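You operate a simulated robot arm through the tools that you are given. There is no shell and no other tool. Be economical: measure what you need, move in short steps, check, and stop when the job is done.

You are at the controls of a simulated robot arm. One attempt, no reset.

## Task
Stack the steel can that says "Cravindelo" from the top of the glass bench on top of the steel can marked "Gurandelo".

The check looks at the end state, three seconds after you hand in, the way a careful person would. Anything else that was tipped, shoved, dropped, spilled or broken makes it a failure.

## Robot
A 7-joint arm with a two-finger parallel gripper on a trunk, on a base that drives. Base frame: it is fixed to the floor where the robot stands at the start and does not move with it; the origin is under the middle of the robot, x ahead of it, y to its left, z up. Units: mm, rad, N and s.
With the tool pointing down near the work surface it reaches from about 340 to 760 mm from the robot's upright axis, wherever it stands. Its first joint turns from -2.007 to 2.007 rad. Payload 3.91 kg.
The tool frame sits at the grasp point between the pads (the TCP): z along the fingers, y along the line on which they close. The tips reach 30 mm beyond it. Largest opening 110 mm; finger width 20, thickness 10; the body of the gripper, 48 by 112 mm, starts 55 mm behind the TCP.
Orientation is that of the tool frame in the base frame, as a unit quaternion [w, x, y, z]. With the fingers straight down and closing along the base's y, the tool's x points along the base's -x, its y along +y and its z along -z.

## Interface
- The arm moves only by the tool servo_tool. Its argument "moves" is a list of rows, each an object of numbers (a shift or turn left out is 0, a gripper value left out holds the last): "tx", "ty", "tz": the shift along the tool's x, y, z in units of 300 mm (1.0 is 300 mm); "ax", "ay", "az": the turn, a rotation vector about the tool's x, y, z in units of 45 degrees (1.0 is 45 degrees). In form: [{"tx": .., "ty": .., "tz": .., "ax": .., "ay": .., "az": ..}, ...]. A call has 1 to 8 rows; each row is the pose to reach, as a shift and turn from the pose commanded when the call began, along the tool's axes at that moment. "jaw" is the finger opening in mm, from 0 to 110, set as the call begins (left out, the last holds). A call with a number of a shift or a turn outside -1 to 1 is refused whole. Rows are played at 5 a second. More than 50 mm and 0.15 rad between two rows, or a gripper value outside its range, and nothing of the call is played. Where a pose cannot be reached the arm comes as near as it can. A force on the tool above 40 N (or 10 N above the force at the start of the call, whichever is more), or a blocked arm, ends the call early, and 0.2 s more pass. The fingers move at their own pace (about 108 mm/s each) and stop on an object; they squeeze with about 28 N. The grip force told is the motor's: it shows also when the fingers shut on nothing. Time passes only in rows, and 0.2 s behind the last, so rows that repeat a pose let the fingers close. It gives the time, the measured TCP pose, the force on the tool (base axes), the opening and the grip force at its end, in the units of the frame above (readings bear some noise).
- Cameras (640 x 400 px; columns grow to the right, rows downward): "scene" is now at [28, 169.5, 1600.5]; the picture's right is [-0.03, -1.00, 0.00], its down [-0.69, 0.02, -0.72] and it looks along [0.72, -0.02, -0.69] (base axes); focal length 247 px, centre (320, 200). "wrist" rides on the gripper at [72, 17, -103] in the tool frame; the picture's right is [-0.23, 0.97, 0.00], its down [-0.76, -0.18, -0.62] and it looks along [-0.61, -0.14, 0.78] (tool axes); focal length 222 px, centre (320, 200). There is no depth. A picture from a camera that has moved, and an enlarged one, comes with that camera's place and axes in the base frame and with its lens. The place of the scene camera against the robot may be out by one fixed shift of up to 25 mm in any direction.
- get_image(camera): a new picture of that camera. No time passes.
- lift_body(by): slides the trunk up (or, below 0, down) by that many mm; the arm and the scene camera ride with it, the base frame stays. It gives what a move gives, with no picture.
- base_move(legs): drives the robot by 1 to 6 legs, each [ahead, turn to the left] in mm and rad, along the robot's own axes; the way and the turn of a leg run together, so that a leg with both is an arc; at most 1500 mm and 3.142 rad a leg. The arm and the cameras ride along, it lands a little off, and it stops where it bumps. It gives what a move gives.
- head_to(pan, tilt): turns the head with the scene camera to pan (to the left, within 2.705 rad either way) and tilt (down, from -0.506 to 1.204), counted from straight ahead of the robot. It gives what a move gives.
- zoom(camera, box): a new picture of the part [left, top, right, bottom] of that camera's present view, enlarged. No time passes.
- hand_in(): hands the job in; it is judged then, once.

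Go step by step. Nothing tells you exact positions but the pictures and the camera data: compare them with the known pose of the tool, close in by small moves and look again before you grip or let go. The budget is 120 turns and 98 pictures, counting those below and the enlarged ones. Unless the task says otherwise, let go and move clear before handing in, and close with one line.

The tools are called after "Request:" by a JSON object that holds its "fn" and its "kwargs". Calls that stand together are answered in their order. servo_tool: Moves the arm, as the interface text tells. Its arguments: {"type":"object","properties":{"moves":{"type":"array"},"jaw":{"type":"number"}},"required":["moves"]} The other tools are called the same way: lift_body (by) slides the trunk up or down; base_move (legs) drives the base; head_to (pan, tilt) turns the head that bears the scene camera; get_image (camera) takes a picture; zoom (camera, box) takes an enlarged picture of a part of a camera's view; hand_in () hands the job in.

At the start:

```text
t: 0.0
tool_pos: [530.0, 123.8, 1185.4]
tool_rot: [0.0, -0.005, 1.0, 0.0]
contact_force: [-0.6, -0.7, 0.8]
opening: 110.2
finger_force: 0.0
trunk travel left (down, up): [-700.0, 290.0]
robot x, y, heading: [0.1, 1.1, -0.002]
head pan, tilt: [-0.031, 0.764]
```

scene: 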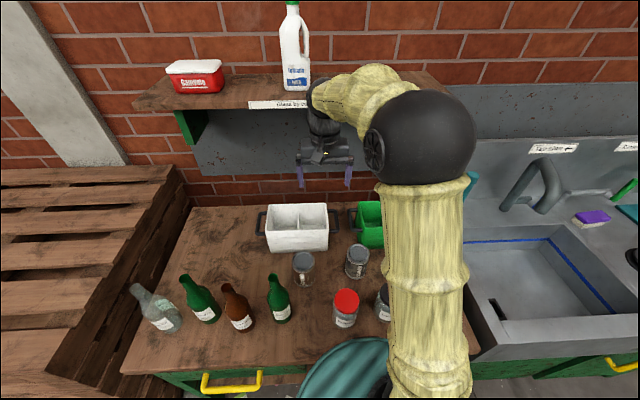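
wrist: 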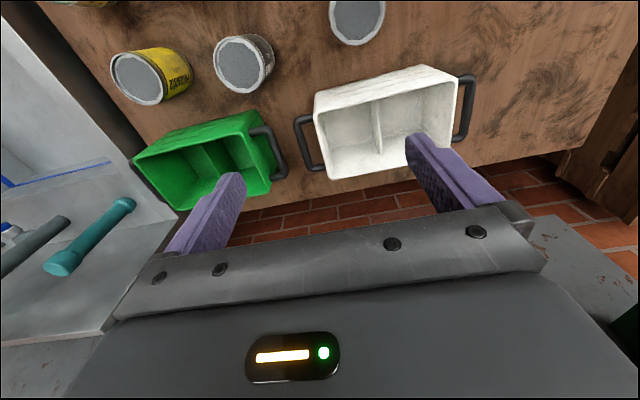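

I see a wooden bench with bottles, several cans, and two crates. I'll zoom in to read the labels.

Request:
{"fn": "zoom", "kwargs": {"camera": "scene", "box": [260, 220, 420, 340]}}

Request:
{"fn": "zoom", "kwargs": {"camera": "wrist", "box": [90, 0, 410, 200]}}

Request:
{"fn": "zoom", "kwargs": {"camera": "scene", "box": [160, 40, 360, 165]}}

```text
3.33 times, centred on (340, 280) of scene
camera zoom: at [28.0, 169.5, 1600.5], right [-0.03, -1.0, 0.0], down [-0.69, 0.02, -0.72], along [0.72, -0.02, -0.69], focal length 824 px, centre (253, -67)
```

zoom: 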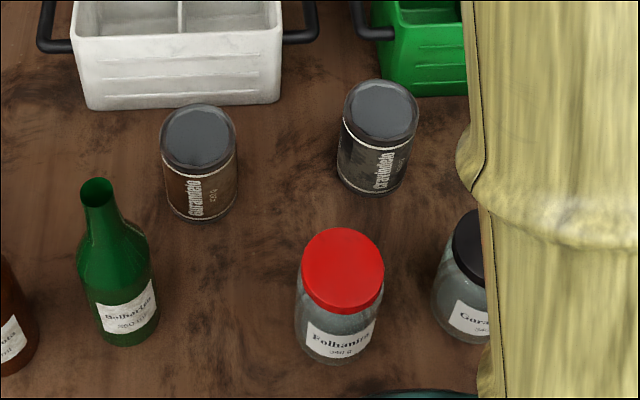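

```text
2.00 times, centred on (250, 100) of wrist
camera zoom: at [456.5, 140.2, 1288.8], right [0.22, 0.98, 0.0], down [0.76, -0.17, 0.62], along [0.61, -0.14, -0.78], focal length 444 px, centre (460, 400)
```

zoom: 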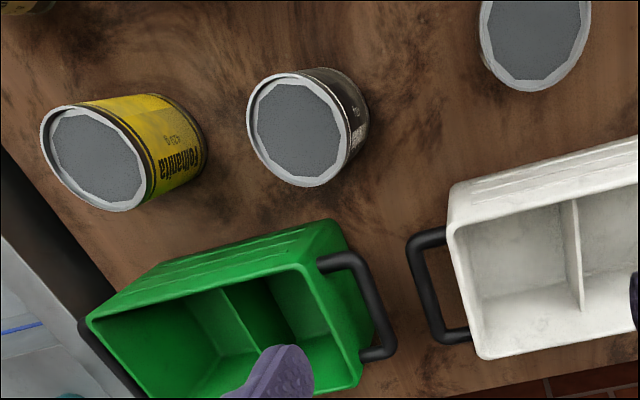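

```text
3.20 times, centred on (260, 102) of scene
camera zoom: at [28.0, 169.5, 1600.5], right [-0.03, -1.0, 0.0], down [-0.69, 0.02, -0.72], along [0.72, -0.02, -0.69], focal length 791 px, centre (512, 512)
```

zoom: 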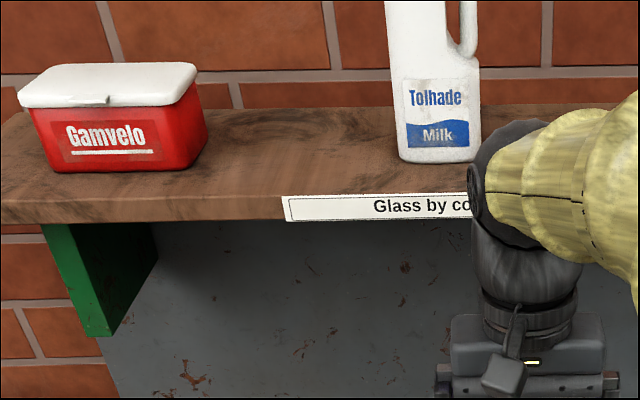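

Two brown/black cans read something like "Gurandelo" (left) and "Cravindelo" (right). I'll zoom tighter to be sure.

Request:
{"fn": "zoom", "kwargs": {"camera": "scene", "box": [288, 240, 328, 280]}}

Request:
{"fn": "zoom", "kwargs": {"camera": "scene", "box": [336, 236, 376, 276]}}

```text
10.00 times, centred on (308, 260) of scene
camera zoom: at [28.0, 169.5, 1600.5], right [-0.03, -1.0, 0.0], down [-0.69, 0.02, -0.72], along [0.72, -0.02, -0.69], focal length 2471 px, centre (440, -400)
```

zoom: 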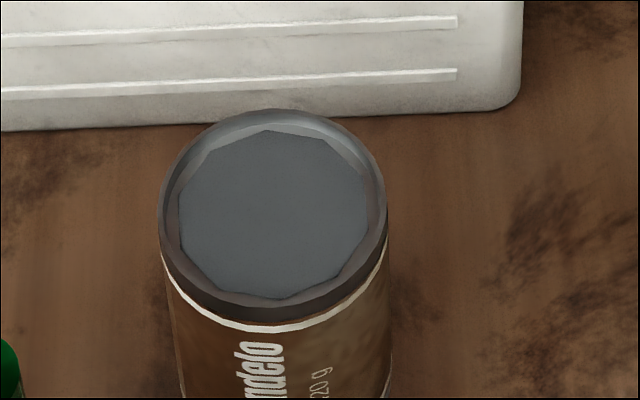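

```text
10.00 times, centred on (356, 256) of scene
camera zoom: at [28.0, 169.5, 1600.5], right [-0.03, -1.0, 0.0], down [-0.69, 0.02, -0.72], along [0.72, -0.02, -0.69], focal length 2471 px, centre (-40, -360)
```

zoom: 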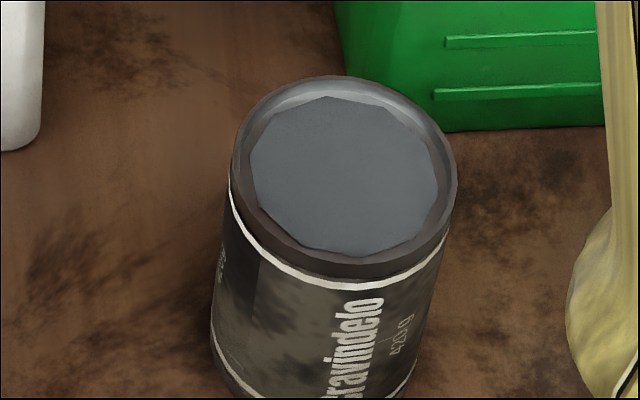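

Request:
{"fn": "zoom", "kwargs": {"camera": "scene", "box": [288, 255, 328, 290]}}

Request:
{"fn": "zoom", "kwargs": {"camera": "scene", "box": [336, 255, 376, 290]}}

```text
11.43 times, centred on (308, 272) of scene
camera zoom: at [28.0, 169.5, 1600.5], right [-0.03, -1.0, 0.0], down [-0.69, 0.02, -0.72], along [0.72, -0.02, -0.69], focal length 2824 px, centre (457, -629)
```

zoom: 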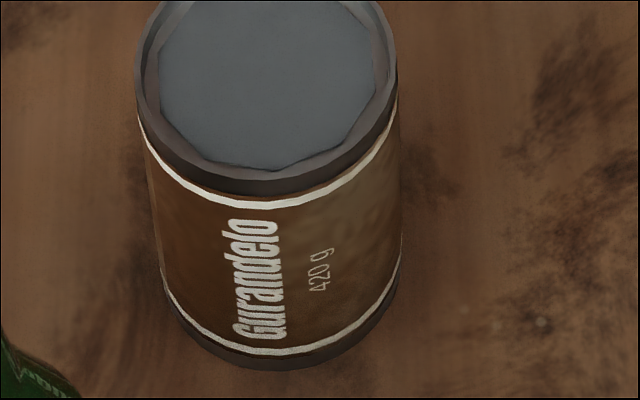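

```text
11.43 times, centred on (356, 272) of scene
camera zoom: at [28.0, 169.5, 1600.5], right [-0.03, -1.0, 0.0], down [-0.69, 0.02, -0.72], along [0.72, -0.02, -0.69], focal length 2824 px, centre (-91, -629)
```

zoom: 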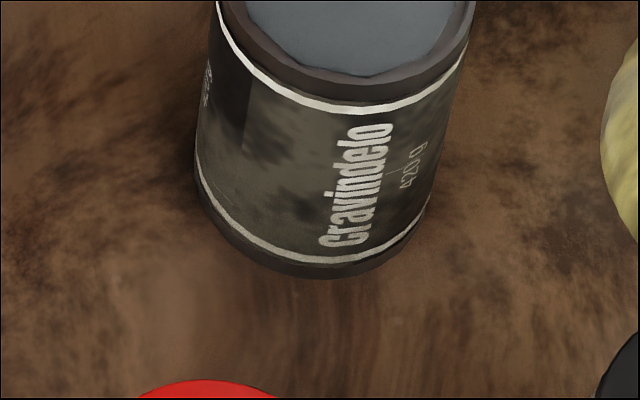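

Confirmed: brown can = Gurandelo (target, ~[462,192]), dark can = Cravindelo (~[479,9]), tops about z≈900. I move above Cravindelo and look with the wrist camera.

Request:
{"fn": "servo_tool", "kwargs": {"moves": [{"tx": 0.035, "ty": -0.077, "tz": 0.09}, {"tx": 0.07, "ty": -0.154, "tz": 0.18}, {"tx": 0.105, "ty": -0.231, "tz": 0.27}, {"tx": 0.14, "ty": -0.308, "tz": 0.36}, {"tx": 0.17, "ty": -0.383, "tz": 0.45}, {"tx": 0.17, "ty": -0.383, "tz": 0.45}], "jaw": 110}}

Request:
{"fn": "get_image", "kwargs": {"camera": "wrist"}}

Request:
{"fn": "get_image", "kwargs": {"camera": "scene"}}

```text
t: 1.4
tool_pos: [478.8, 8.2, 1047.7]
tool_rot: [0.0, -0.004, 1.0, 0.0]
contact_force: [-0.6, 0.1, 0.0]
opening: 110.1
finger_force: 0.1
trunk travel left (down, up): [-700.0, 290.0]
robot x, y, heading: [0.5, 1.7, -0.008]
head pan, tilt: [-0.031, 0.764]
```

```text
88 pictures are left
camera wrist: at [405.6, 24.2, 1150.6], right [0.22, 0.98, 0.0], down [0.76, -0.17, 0.62], along [0.61, -0.14, -0.78], focal length 222 px, centre (320, 200)
```

wrist: 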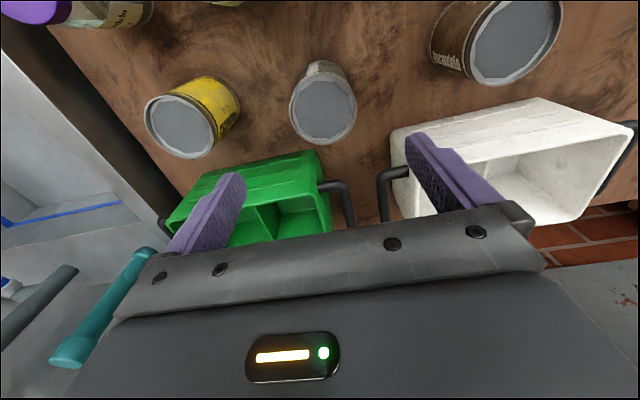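

```text
87 pictures are left
camera scene: at [27.9, 169.7, 1600.5], right [-0.03, -1.0, 0.0], down [-0.69, 0.02, -0.72], along [0.72, -0.02, -0.69], focal length 247 px, centre (320, 200)
```

scene: 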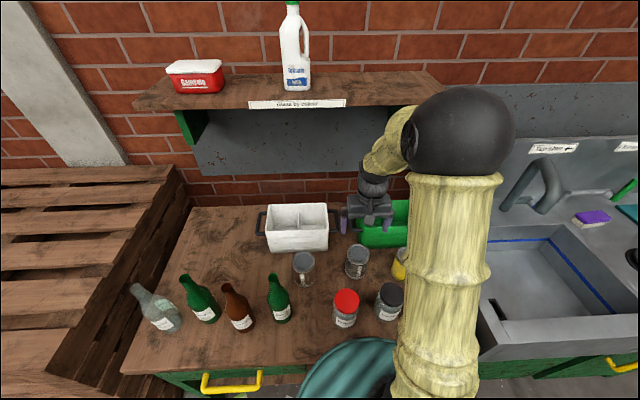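

Zooming in the wrist view to triangulate both can tops.

Request:
{"fn": "zoom", "kwargs": {"camera": "wrist", "box": [280, 50, 380, 150]}}

Request:
{"fn": "zoom", "kwargs": {"camera": "wrist", "box": [420, 0, 580, 100]}}

```text
4.00 times, centred on (330, 100) of wrist
camera zoom: at [405.6, 24.2, 1150.6], right [0.22, 0.98, 0.0], down [0.76, -0.17, 0.62], along [0.61, -0.14, -0.78], focal length 888 px, centre (280, 600)
```

zoom: 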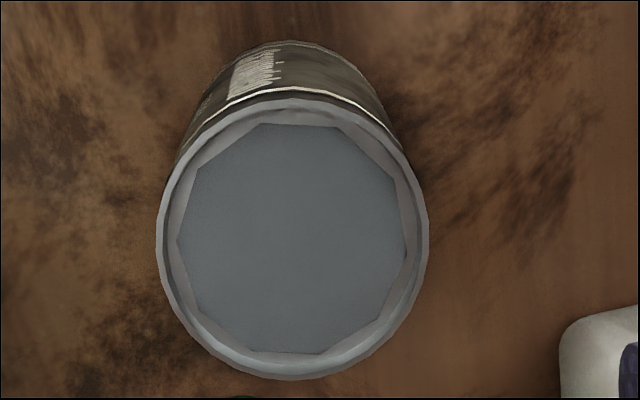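

```text
4.00 times, centred on (500, 50) of wrist
camera zoom: at [405.6, 24.2, 1150.6], right [0.22, 0.98, 0.0], down [0.76, -0.17, 0.62], along [0.61, -0.14, -0.78], focal length 888 px, centre (-400, 800)
```

zoom: 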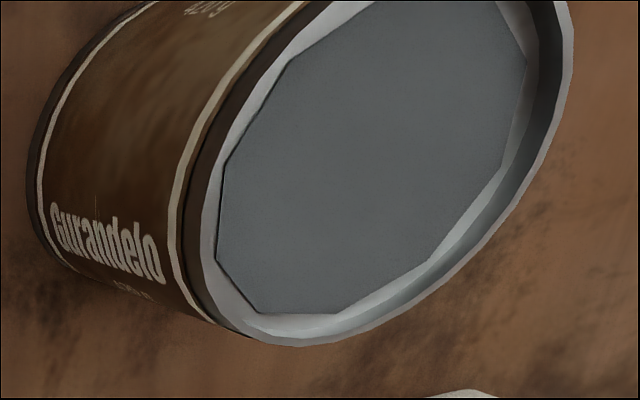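

Both views agree: Cravindelo's axis ≈ [478, 10.5], diameter ≈74, top ≈ 905. I descend to just above the rim and check.

Request:
{"fn": "servo_tool", "kwargs": {"moves": [{"ty": 0.008, "tz": 0.11}, {"ty": 0.008, "tz": 0.22}, {"ty": 0.008, "tz": 0.325}, {"ty": 0.008, "tz": 0.325}]}}

Request:
{"fn": "get_image", "kwargs": {"camera": "wrist"}}

Request:
{"fn": "zoom", "kwargs": {"camera": "scene", "box": [300, 190, 420, 290]}}

```text
t: 2.4
tool_pos: [479.6, 11.8, 953.2]
tool_rot: [0.0, -0.004, 1.0, 0.001]
contact_force: [0.3, -1.1, 0.6]
opening: 109.9
finger_force: 0.0
trunk travel left (down, up): [-700.0, 290.0]
robot x, y, heading: [0.6, 1.2, 0.001]
head pan, tilt: [-0.031, 0.764]
```

```text
84 pictures are left
camera wrist: at [407.1, 27.9, 1055.4], right [0.22, 0.98, 0.0], down [0.76, -0.17, 0.62], along [0.61, -0.14, -0.78], focal length 222 px, centre (320, 200)
```

wrist: 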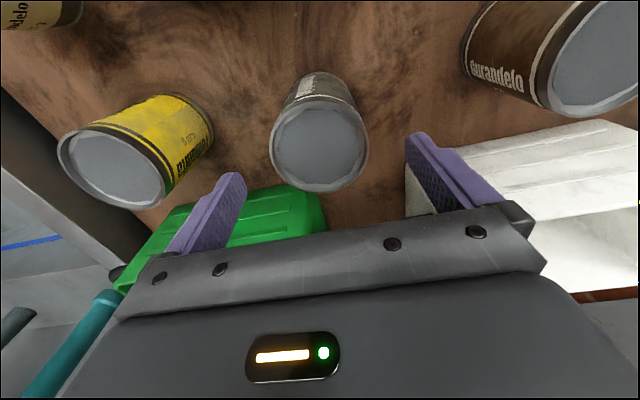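

```text
4.00 times, centred on (360, 240) of scene
camera zoom: at [27.9, 169.5, 1600.5], right [-0.03, -1.0, 0.0], down [-0.69, 0.02, -0.72], along [0.72, -0.02, -0.69], focal length 988 px, centre (160, 40)
```

zoom: 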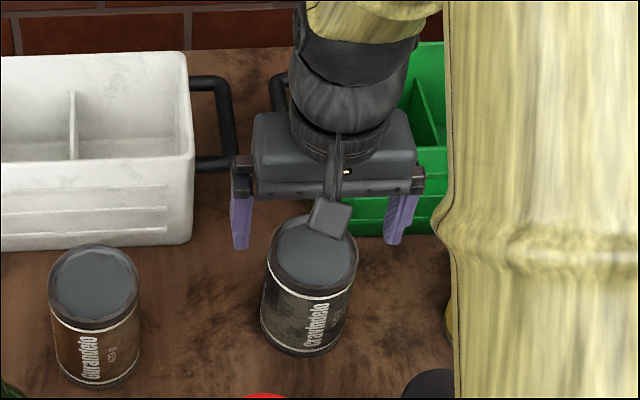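

The can is centred between the fingers (≈[477.5, 11.6]), nothing else near them. Descend and close.

Request:
{"fn": "servo_tool", "kwargs": {"moves": [{"tx": 0.006, "tz": 0.1}, {"tx": 0.006, "tz": 0.2}, {"tx": 0.006, "tz": 0.27}, {"tx": 0.006, "tz": 0.27}]}}

Request:
{"fn": "zoom", "kwargs": {"camera": "wrist", "box": [160, 60, 480, 260]}}

```text
t: 3.4
tool_pos: [476.3, 12.1, 871.9]
tool_rot: [0.0, -0.004, 1.0, 0.001]
contact_force: [-0.2, 0.3, -0.4]
opening: 110.0
finger_force: 0.1
trunk travel left (down, up): [-700.0, 290.0]
robot x, y, heading: [-2.0, 1.7, 0.003]
head pan, tilt: [-0.031, 0.764]
```

```text
2.00 times, centred on (320, 160) of wrist
camera zoom: at [403.5, 28.2, 974.2], right [0.22, 0.98, 0.0], down [0.76, -0.17, 0.62], along [0.61, -0.14, -0.78], focal length 444 px, centre (320, 280)
```

zoom: 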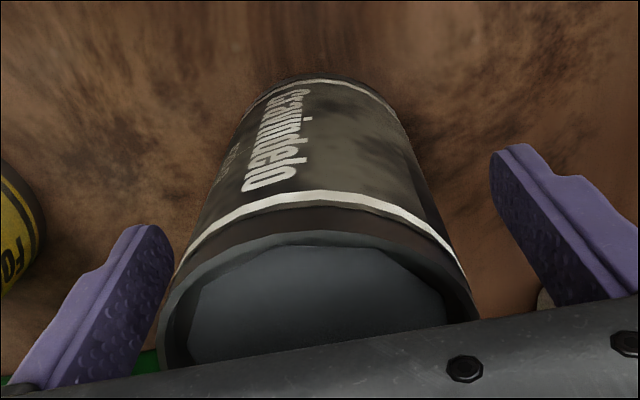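

Fingers straddle the can; closing.

Request:
{"fn": "servo_tool", "kwargs": {"moves": [{}, {}, {}, {}, {}], "jaw": 60}}

Request:
{"fn": "zoom", "kwargs": {"camera": "wrist", "box": [160, 60, 480, 260]}}

```text
t: 4.6
tool_pos: [476.3, 12.4, 871.7]
tool_rot: [0.0, -0.004, 1.0, 0.0]
contact_force: [0.6, 0.4, -0.5]
opening: 71.6
finger_force: 28.9
trunk travel left (down, up): [-700.0, 290.0]
robot x, y, heading: [0.4, 3.8, 0.006]
head pan, tilt: [-0.031, 0.764]
```

```text
2.00 times, centred on (320, 160) of wrist
camera zoom: at [403.5, 28.2, 974.4], right [0.22, 0.98, 0.0], down [0.76, -0.17, 0.62], along [0.61, -0.14, -0.78], focal length 444 px, centre (320, 280)
```

zoom: 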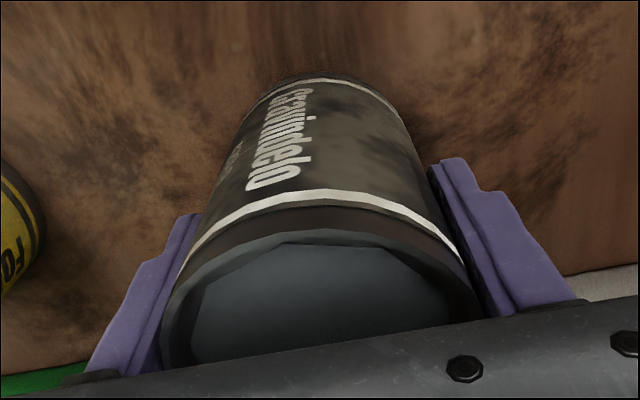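

Gripped at 71.6 mm. Lifting straight up.

Request:
{"fn": "servo_tool", "kwargs": {"moves": [{"tz": -0.05}, {"tz": -0.15}, {"tz": -0.25}, {"tz": -0.35}, {"tz": -0.45}, {"tz": -0.55}, {"tz": -0.55}]}}

Request:
{"fn": "get_image", "kwargs": {"camera": "wrist"}}

Request:
{"fn": "zoom", "kwargs": {"camera": "scene", "box": [260, 180, 420, 300]}}

```text
t: 6.2
tool_pos: [477.7, 10.2, 1038.8]
tool_rot: [0.0, -0.004, 1.0, 0.0]
contact_force: [-0.7, 0.5, 0.3]
opening: 71.6
finger_force: 27.9
trunk travel left (down, up): [-700.0, 290.0]
robot x, y, heading: [-1.1, 1.0, 0.002]
head pan, tilt: [-0.031, 0.764]
```

```text
80 pictures are left
camera wrist: at [405.0, 25.9, 1141.8], right [0.22, 0.98, 0.0], down [0.76, -0.17, 0.62], along [0.61, -0.14, -0.78], focal length 222 px, centre (320, 200)
```

wrist: 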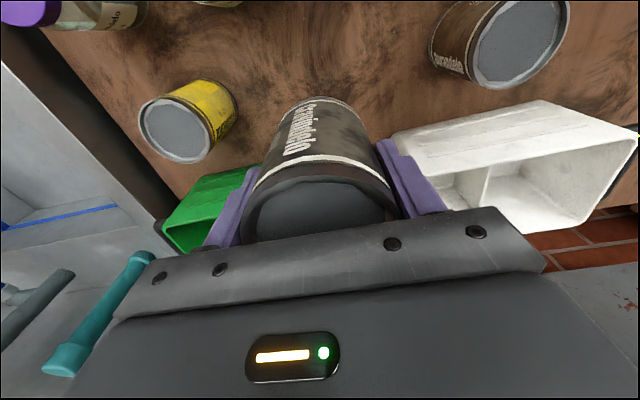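

```text
3.33 times, centred on (340, 240) of scene
camera zoom: at [28.2, 169.5, 1600.5], right [-0.03, -1.0, 0.0], down [-0.69, 0.02, -0.72], along [0.72, -0.02, -0.69], focal length 824 px, centre (253, 67)
```

zoom: 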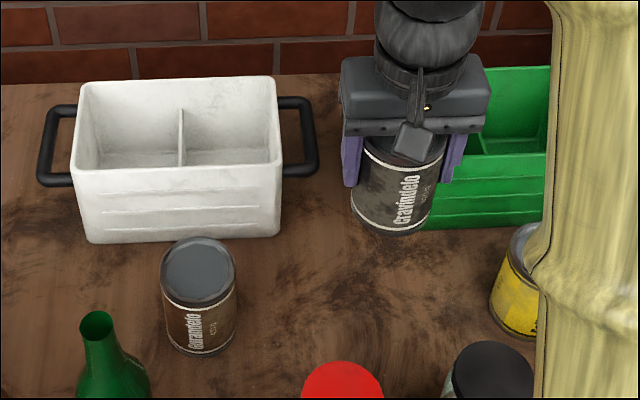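

Can held cleanly. I move partway toward Gurandelo at this height and look to refine its position.

Request:
{"fn": "servo_tool", "kwargs": {"moves": [{"ty": 0.06}, {"ty": 0.16}, {"ty": 0.26}, {"ty": 0.33}, {"ty": 0.33}]}}

Request:
{"fn": "get_image", "kwargs": {"camera": "wrist"}}

Request:
{"fn": "zoom", "kwargs": {"camera": "wrist", "box": [320, 0, 520, 125]}}

Request:
{"fn": "zoom", "kwargs": {"camera": "scene", "box": [260, 180, 420, 300]}}

```text
t: 7.4
tool_pos: [475.8, 109.2, 1036.6]
tool_rot: [0.0, -0.004, 1.0, -0.001]
contact_force: [0.2, -0.1, -0.5]
opening: 71.6
finger_force: 28.3
trunk travel left (down, up): [-700.0, 290.0]
robot x, y, heading: [0.1, 1.8, -0.002]
head pan, tilt: [-0.031, 0.764]
```

```text
78 pictures are left
camera wrist: at [402.2, 125.8, 1138.9], right [0.22, 0.98, 0.0], down [0.76, -0.17, 0.62], along [0.61, -0.14, -0.78], focal length 222 px, centre (320, 200)
```

wrist: 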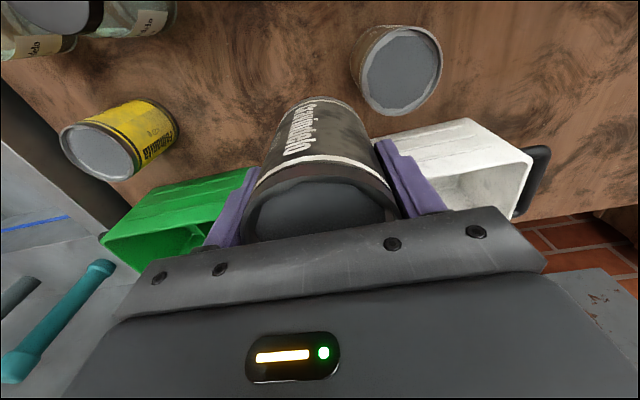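

```text
3.20 times, centred on (420, 62) of wrist
camera zoom: at [402.2, 125.8, 1138.9], right [0.22, 0.98, 0.0], down [0.76, -0.17, 0.62], along [0.61, -0.14, -0.78], focal length 711 px, centre (0, 640)
```

zoom: 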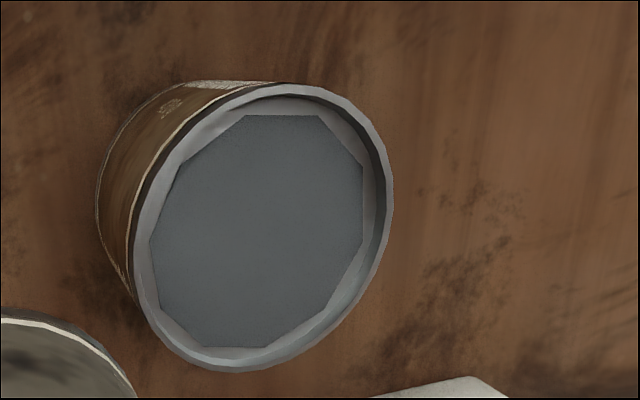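

```text
3.33 times, centred on (340, 240) of scene
camera zoom: at [28.0, 169.4, 1600.5], right [-0.03, -1.0, 0.0], down [-0.69, 0.02, -0.72], along [0.72, -0.02, -0.69], focal length 824 px, centre (253, 67)
```

zoom: 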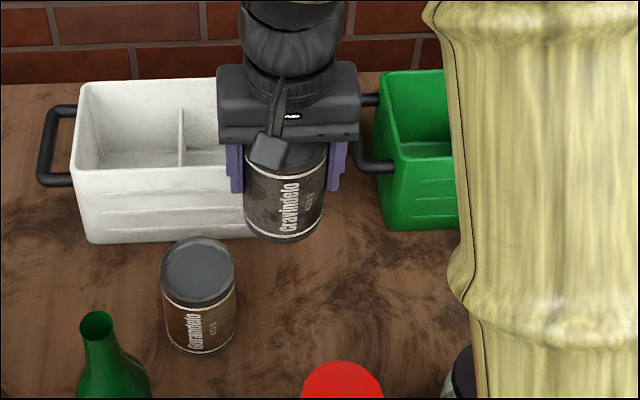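

Refined: displacement from grasp to stack pose is about (-22.5, +180.4) mm. Moving over Gurandelo at this height, then checking alignment.

Request:
{"fn": "servo_tool", "kwargs": {"moves": [{"tx": 0.02, "ty": 0.07}, {"tx": 0.04, "ty": 0.15}, {"tx": 0.06, "ty": 0.22}, {"tx": 0.07, "ty": 0.271}, {"tx": 0.07, "ty": 0.271}, {"tx": 0.07, "ty": 0.271}]}}

Request:
{"fn": "get_image", "kwargs": {"camera": "wrist"}}

Request:
{"fn": "zoom", "kwargs": {"camera": "scene", "box": [260, 190, 360, 290]}}

```text
t: 8.8
tool_pos: [454.5, 192.2, 1036.8]
tool_rot: [0.001, -0.005, 1.0, 0.0]
contact_force: [0.5, 0.0, -0.5]
opening: 71.5
finger_force: 28.1
trunk travel left (down, up): [-700.0, 290.0]
robot x, y, heading: [-1.0, 0.8, -0.001]
head pan, tilt: [-0.031, 0.764]
```

```text
75 pictures are left
camera wrist: at [382.3, 207.9, 1140.9], right [0.22, 0.98, 0.0], down [0.76, -0.17, 0.62], along [0.61, -0.14, -0.78], focal length 222 px, centre (320, 200)
```

wrist: 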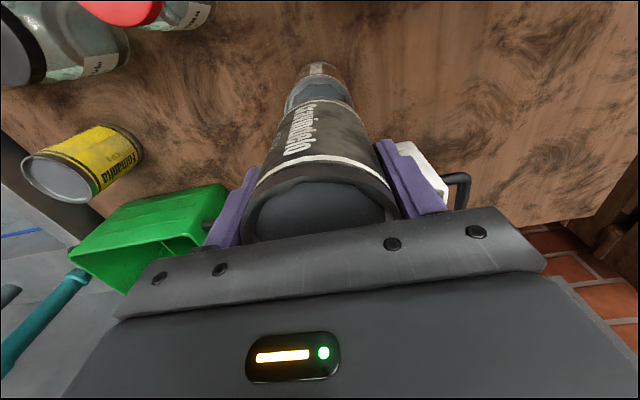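

```text
4.00 times, centred on (310, 240) of scene
camera zoom: at [28.0, 169.6, 1600.5], right [-0.03, -1.0, 0.0], down [-0.69, 0.02, -0.72], along [0.72, -0.02, -0.69], focal length 988 px, centre (360, 40)
```

zoom: 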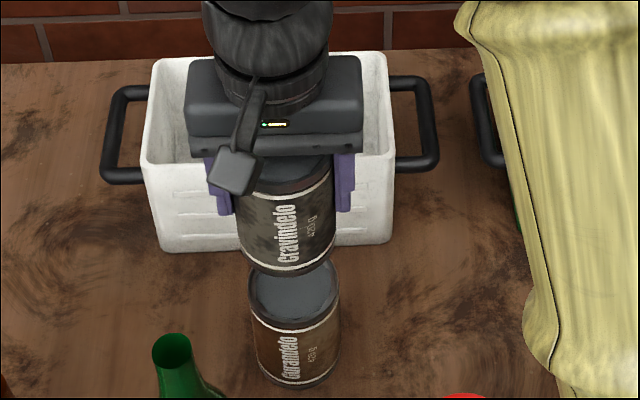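

Looks close to aligned. Lowering to ~15 mm above the lower can and looking again.

Request:
{"fn": "servo_tool", "kwargs": {"moves": [{"tz": 0.05}, {"tz": 0.1}, {"tz": 0.15}, {"tz": 0.15}, {"tz": 0.15}]}}

Request:
{"fn": "zoom", "kwargs": {"camera": "wrist", "box": [240, 20, 400, 120]}}

Request:
{"fn": "zoom", "kwargs": {"camera": "scene", "box": [275, 220, 335, 290]}}

```text
t: 10.0
tool_pos: [455.9, 191.6, 993.9]
tool_rot: [0.0, -0.003, 1.0, 0.0]
contact_force: [0.3, 0.7, -0.8]
opening: 71.3
finger_force: 27.6
trunk travel left (down, up): [-700.0, 290.0]
robot x, y, heading: [4.5, 1.7, 0.001]
head pan, tilt: [-0.031, 0.764]
```

```text
4.00 times, centred on (320, 70) of wrist
camera zoom: at [383.0, 207.1, 1095.9], right [0.22, 0.98, 0.0], down [0.76, -0.17, 0.62], along [0.61, -0.14, -0.78], focal length 888 px, centre (320, 720)
```

zoom: 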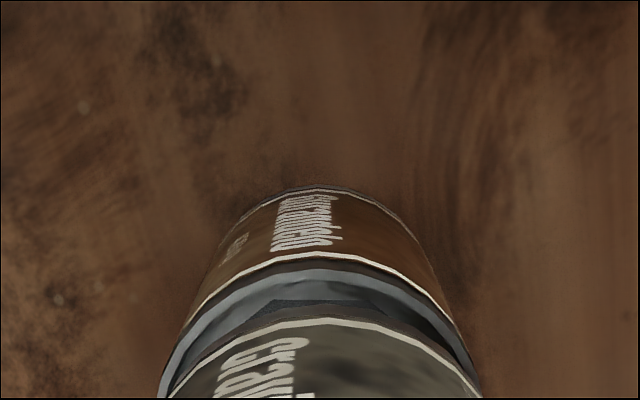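

```text
5.71 times, centred on (305, 255) of scene
camera zoom: at [28.1, 169.6, 1600.5], right [-0.03, -1.0, 0.0], down [-0.69, 0.02, -0.72], along [0.72, -0.02, -0.69], focal length 1412 px, centre (406, -114)
```

zoom: 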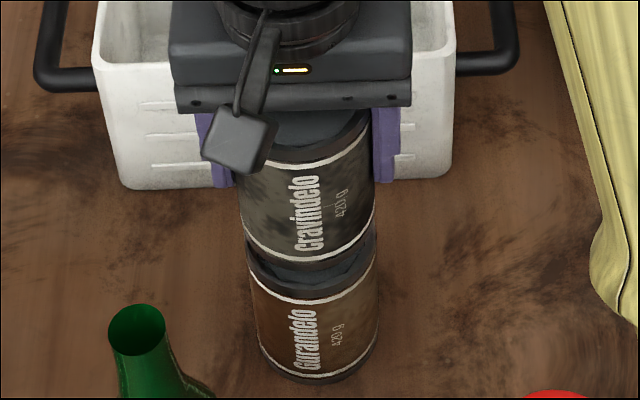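

Laterally aligned; zooming more to verify fore-aft alignment.

Request:
{"fn": "zoom", "kwargs": {"camera": "wrist", "box": [275, 70, 365, 125]}}

Request:
{"fn": "zoom", "kwargs": {"camera": "scene", "box": [285, 245, 325, 275]}}

```text
7.11 times, centred on (320, 98) of wrist
camera zoom: at [383.0, 207.1, 1095.9], right [0.22, 0.98, 0.0], down [0.76, -0.17, 0.62], along [0.61, -0.14, -0.78], focal length 1580 px, centre (320, 929)
```

zoom: 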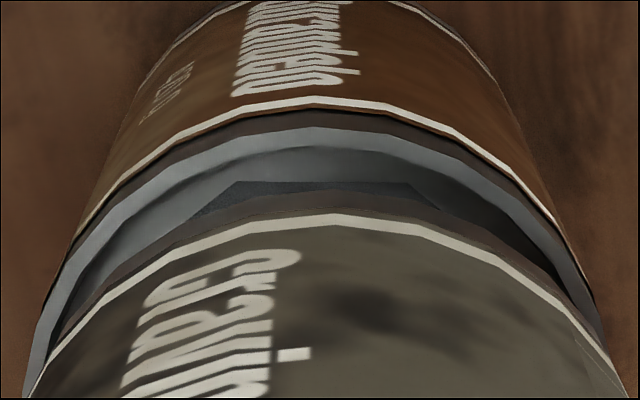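

```text
13.33 times, centred on (305, 260) of scene
camera zoom: at [28.1, 169.6, 1600.5], right [-0.03, -1.0, 0.0], down [-0.69, 0.02, -0.72], along [0.72, -0.02, -0.69], focal length 3295 px, centre (520, -600)
```

zoom: 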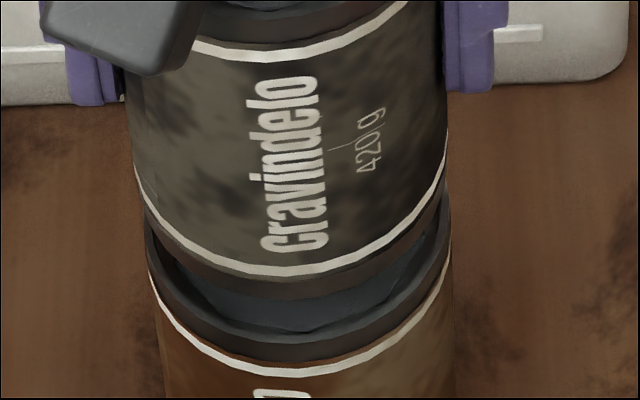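

Upper can is ~2.5 mm too far forward; correct that and lower 11 mm.

Request:
{"fn": "servo_tool", "kwargs": {"moves": [{"tx": 0.0083}, {"tx": 0.0083, "tz": 0.02}, {"tx": 0.0083, "tz": 0.037}, {"tx": 0.0083, "tz": 0.037}]}}

Request:
{"fn": "zoom", "kwargs": {"camera": "wrist", "box": [275, 70, 365, 125]}}

Request:
{"fn": "zoom", "kwargs": {"camera": "scene", "box": [285, 245, 325, 275]}}

```text
t: 11.0
tool_pos: [453.5, 190.9, 981.8]
tool_rot: [-0.001, -0.004, 1.0, 0.001]
contact_force: [-0.7, -0.1, -1.5]
opening: 71.6
finger_force: 28.2
trunk travel left (down, up): [-700.0, 290.0]
robot x, y, heading: [1.2, -0.8, -0.005]
head pan, tilt: [-0.031, 0.764]
```

```text
7.11 times, centred on (320, 98) of wrist
camera zoom: at [380.7, 206.7, 1084.9], right [0.22, 0.98, 0.0], down [0.76, -0.17, 0.62], along [0.61, -0.14, -0.78], focal length 1580 px, centre (320, 929)
```

zoom: 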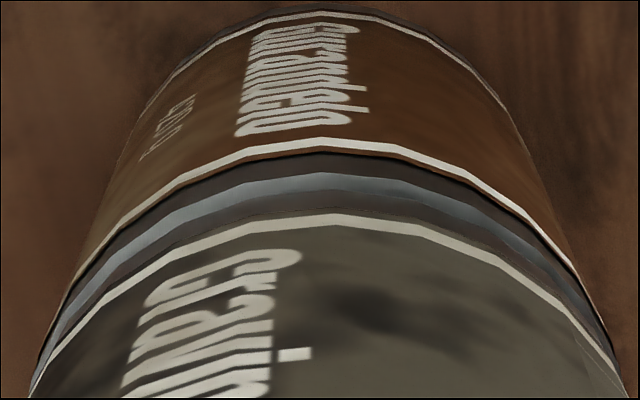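

```text
13.33 times, centred on (305, 260) of scene
camera zoom: at [28.0, 169.6, 1600.5], right [-0.03, -1.0, 0.0], down [-0.69, 0.02, -0.72], along [0.72, -0.02, -0.69], focal length 3295 px, centre (520, -600)
```

zoom: 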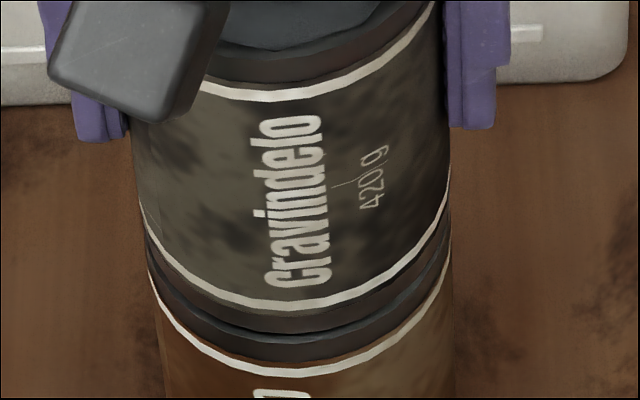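

Now well aligned with ~4 mm gap. Lowering in small steps, watching force.

Request:
{"fn": "servo_tool", "kwargs": {"moves": [{"tz": 0.005}, {"tz": 0.01}, {"tz": 0.01}]}}

Request:
{"fn": "zoom", "kwargs": {"camera": "wrist", "box": [275, 70, 365, 125]}}

```text
t: 11.8
tool_pos: [452.8, 190.3, 979.3]
tool_rot: [0.001, -0.005, 1.0, 0.001]
contact_force: [0.5, -0.2, 12.0]
opening: 71.2
finger_force: 28.1
trunk travel left (down, up): [-700.0, 290.0]
robot x, y, heading: [1.2, 2.7, 0.001]
head pan, tilt: [-0.031, 0.764]
```

```text
7.11 times, centred on (320, 98) of wrist
camera zoom: at [379.7, 206.5, 1081.8], right [0.22, 0.98, 0.0], down [0.76, -0.17, 0.62], along [0.61, -0.14, -0.78], focal length 1580 px, centre (320, 929)
```

zoom: 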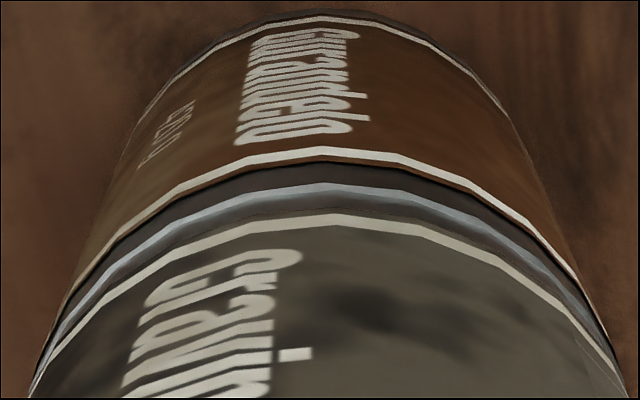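

Contact at 12 N. Checking alignment from the scene camera before release.

Request:
{"fn": "zoom", "kwargs": {"camera": "scene", "box": [285, 245, 325, 275]}}

Request:
{"fn": "zoom", "kwargs": {"camera": "wrist", "box": [300, 88, 340, 113]}}

```text
13.33 times, centred on (305, 260) of scene
camera zoom: at [27.2, 169.1, 1600.8], right [-0.03, -1.0, 0.0], down [-0.69, 0.02, -0.72], along [0.72, -0.02, -0.69], focal length 3295 px, centre (520, -600)
```

zoom: 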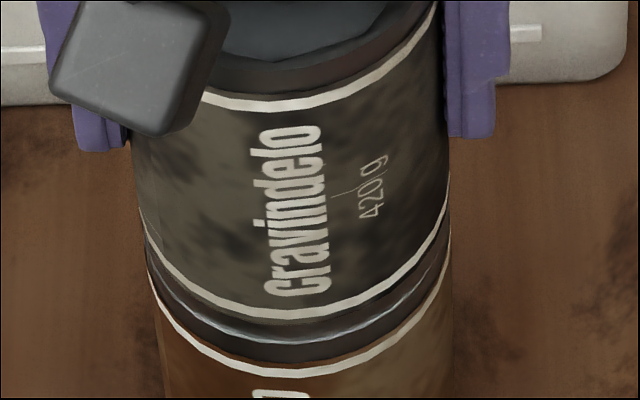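

```text
16.00 times, centred on (320, 100) of wrist
camera zoom: at [379.7, 206.5, 1081.8], right [0.22, 0.98, 0.0], down [0.76, -0.17, 0.62], along [0.61, -0.14, -0.78], focal length 3554 px, centre (320, 1792)
```

zoom: 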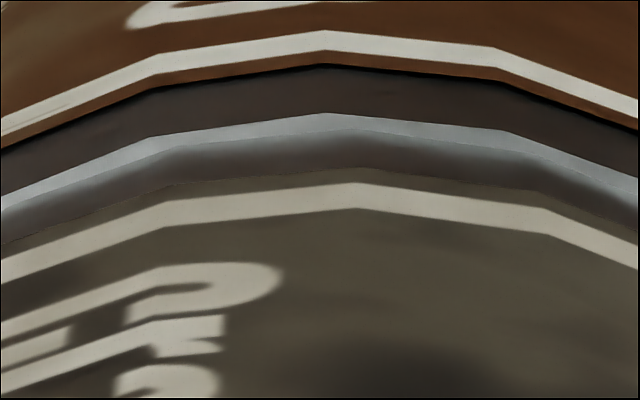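

Rims coincide within ~1-2 mm and the can is seated. Releasing.

Request:
{"fn": "servo_tool", "kwargs": {"moves": [{"tz": -0.002}, {"tz": -0.002}, {"tz": -0.002}, {"tz": -0.002}], "jaw": 104}}

Request:
{"fn": "get_image", "kwargs": {"camera": "wrist"}}

```text
t: 12.8
tool_pos: [453.2, 191.3, 977.9]
tool_rot: [0.0, -0.005, 1.0, 0.0]
contact_force: [-0.2, 0.4, -0.1]
opening: 104.2
finger_force: 0.1
trunk travel left (down, up): [-700.0, 290.0]
robot x, y, heading: [-1.1, -0.9, 0.002]
head pan, tilt: [-0.031, 0.764]
```

```text
64 pictures are left
camera wrist: at [379.3, 207.3, 1081.5], right [0.22, 0.98, 0.0], down [0.76, -0.17, 0.62], along [0.61, -0.14, -0.78], focal length 222 px, centre (320, 200)
```

wrist: 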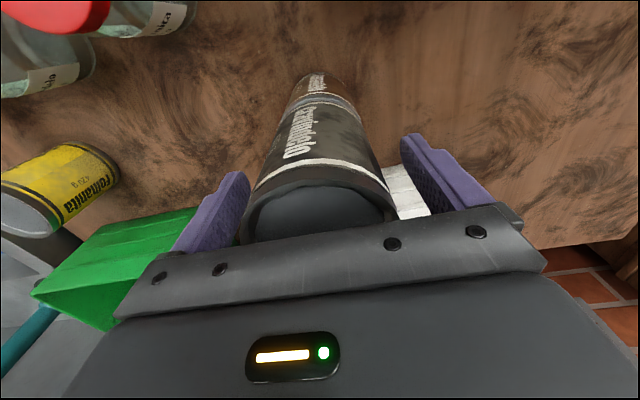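

The can stands free between the open fingers. Rising straight up and clear.

Request:
{"fn": "servo_tool", "kwargs": {"moves": [{"tz": -0.05}, {"tz": -0.12}, {"tz": -0.2}, {"tz": -0.3}, {"tz": -0.4}, {"tz": -0.5}, {"tz": -0.5}]}}

Request:
{"fn": "get_image", "kwargs": {"camera": "scene"}}

Request:
{"fn": "zoom", "kwargs": {"camera": "scene", "box": [270, 200, 340, 290]}}

Request:
{"fn": "get_image", "kwargs": {"camera": "wrist"}}

```text
t: 14.4
tool_pos: [452.1, 190.8, 1128.7]
tool_rot: [0.0, -0.004, 1.0, 0.0]
contact_force: [0.4, 0.4, 0.6]
opening: 104.1
finger_force: 0.2
trunk travel left (down, up): [-700.0, 290.0]
robot x, y, heading: [1.5, 1.4, 0.001]
head pan, tilt: [-0.031, 0.764]
```

```text
63 pictures are left
camera scene: at [28.2, 169.6, 1600.5], right [-0.03, -1.0, 0.0], down [-0.69, 0.02, -0.72], along [0.72, -0.02, -0.69], focal length 247 px, centre (320, 200)
```

scene: 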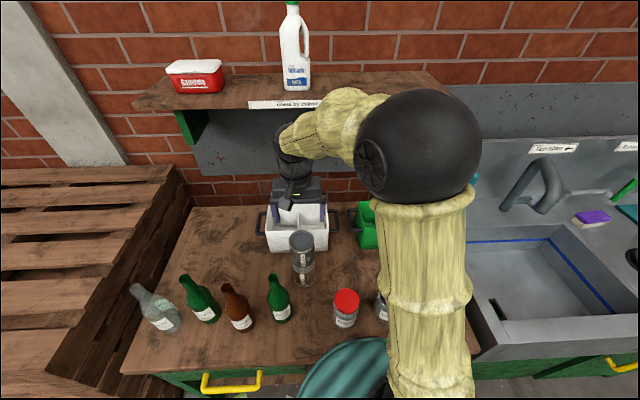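

```text
4.44 times, centred on (305, 245) of scene
camera zoom: at [28.2, 169.6, 1600.5], right [-0.03, -1.0, 0.0], down [-0.69, 0.02, -0.72], along [0.72, -0.02, -0.69], focal length 1098 px, centre (387, 0)
```

zoom: 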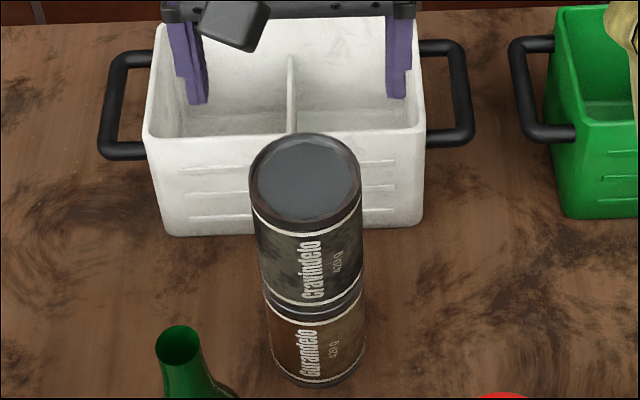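

```text
61 pictures are left
camera wrist: at [381.2, 206.5, 1231.7], right [0.22, 0.98, 0.0], down [0.76, -0.17, 0.62], along [0.61, -0.14, -0.78], focal length 222 px, centre (320, 200)
```

wrist: 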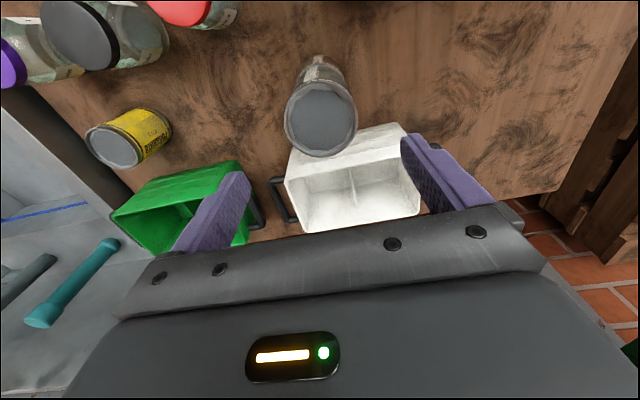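

The stack stands straight, everything else is where it was, and the gripper is clear. Handing in.

Request:
{"fn": "hand_in", "kwargs": {}}

```text
The job is handed in.
```

The "Cravindelo" can now stands on top of the "Gurandelo" can, with the rims lined up to within about 2 mm. The gripper is clear, nothing else appeared disturbed in the last pictures, and the job is handed in.
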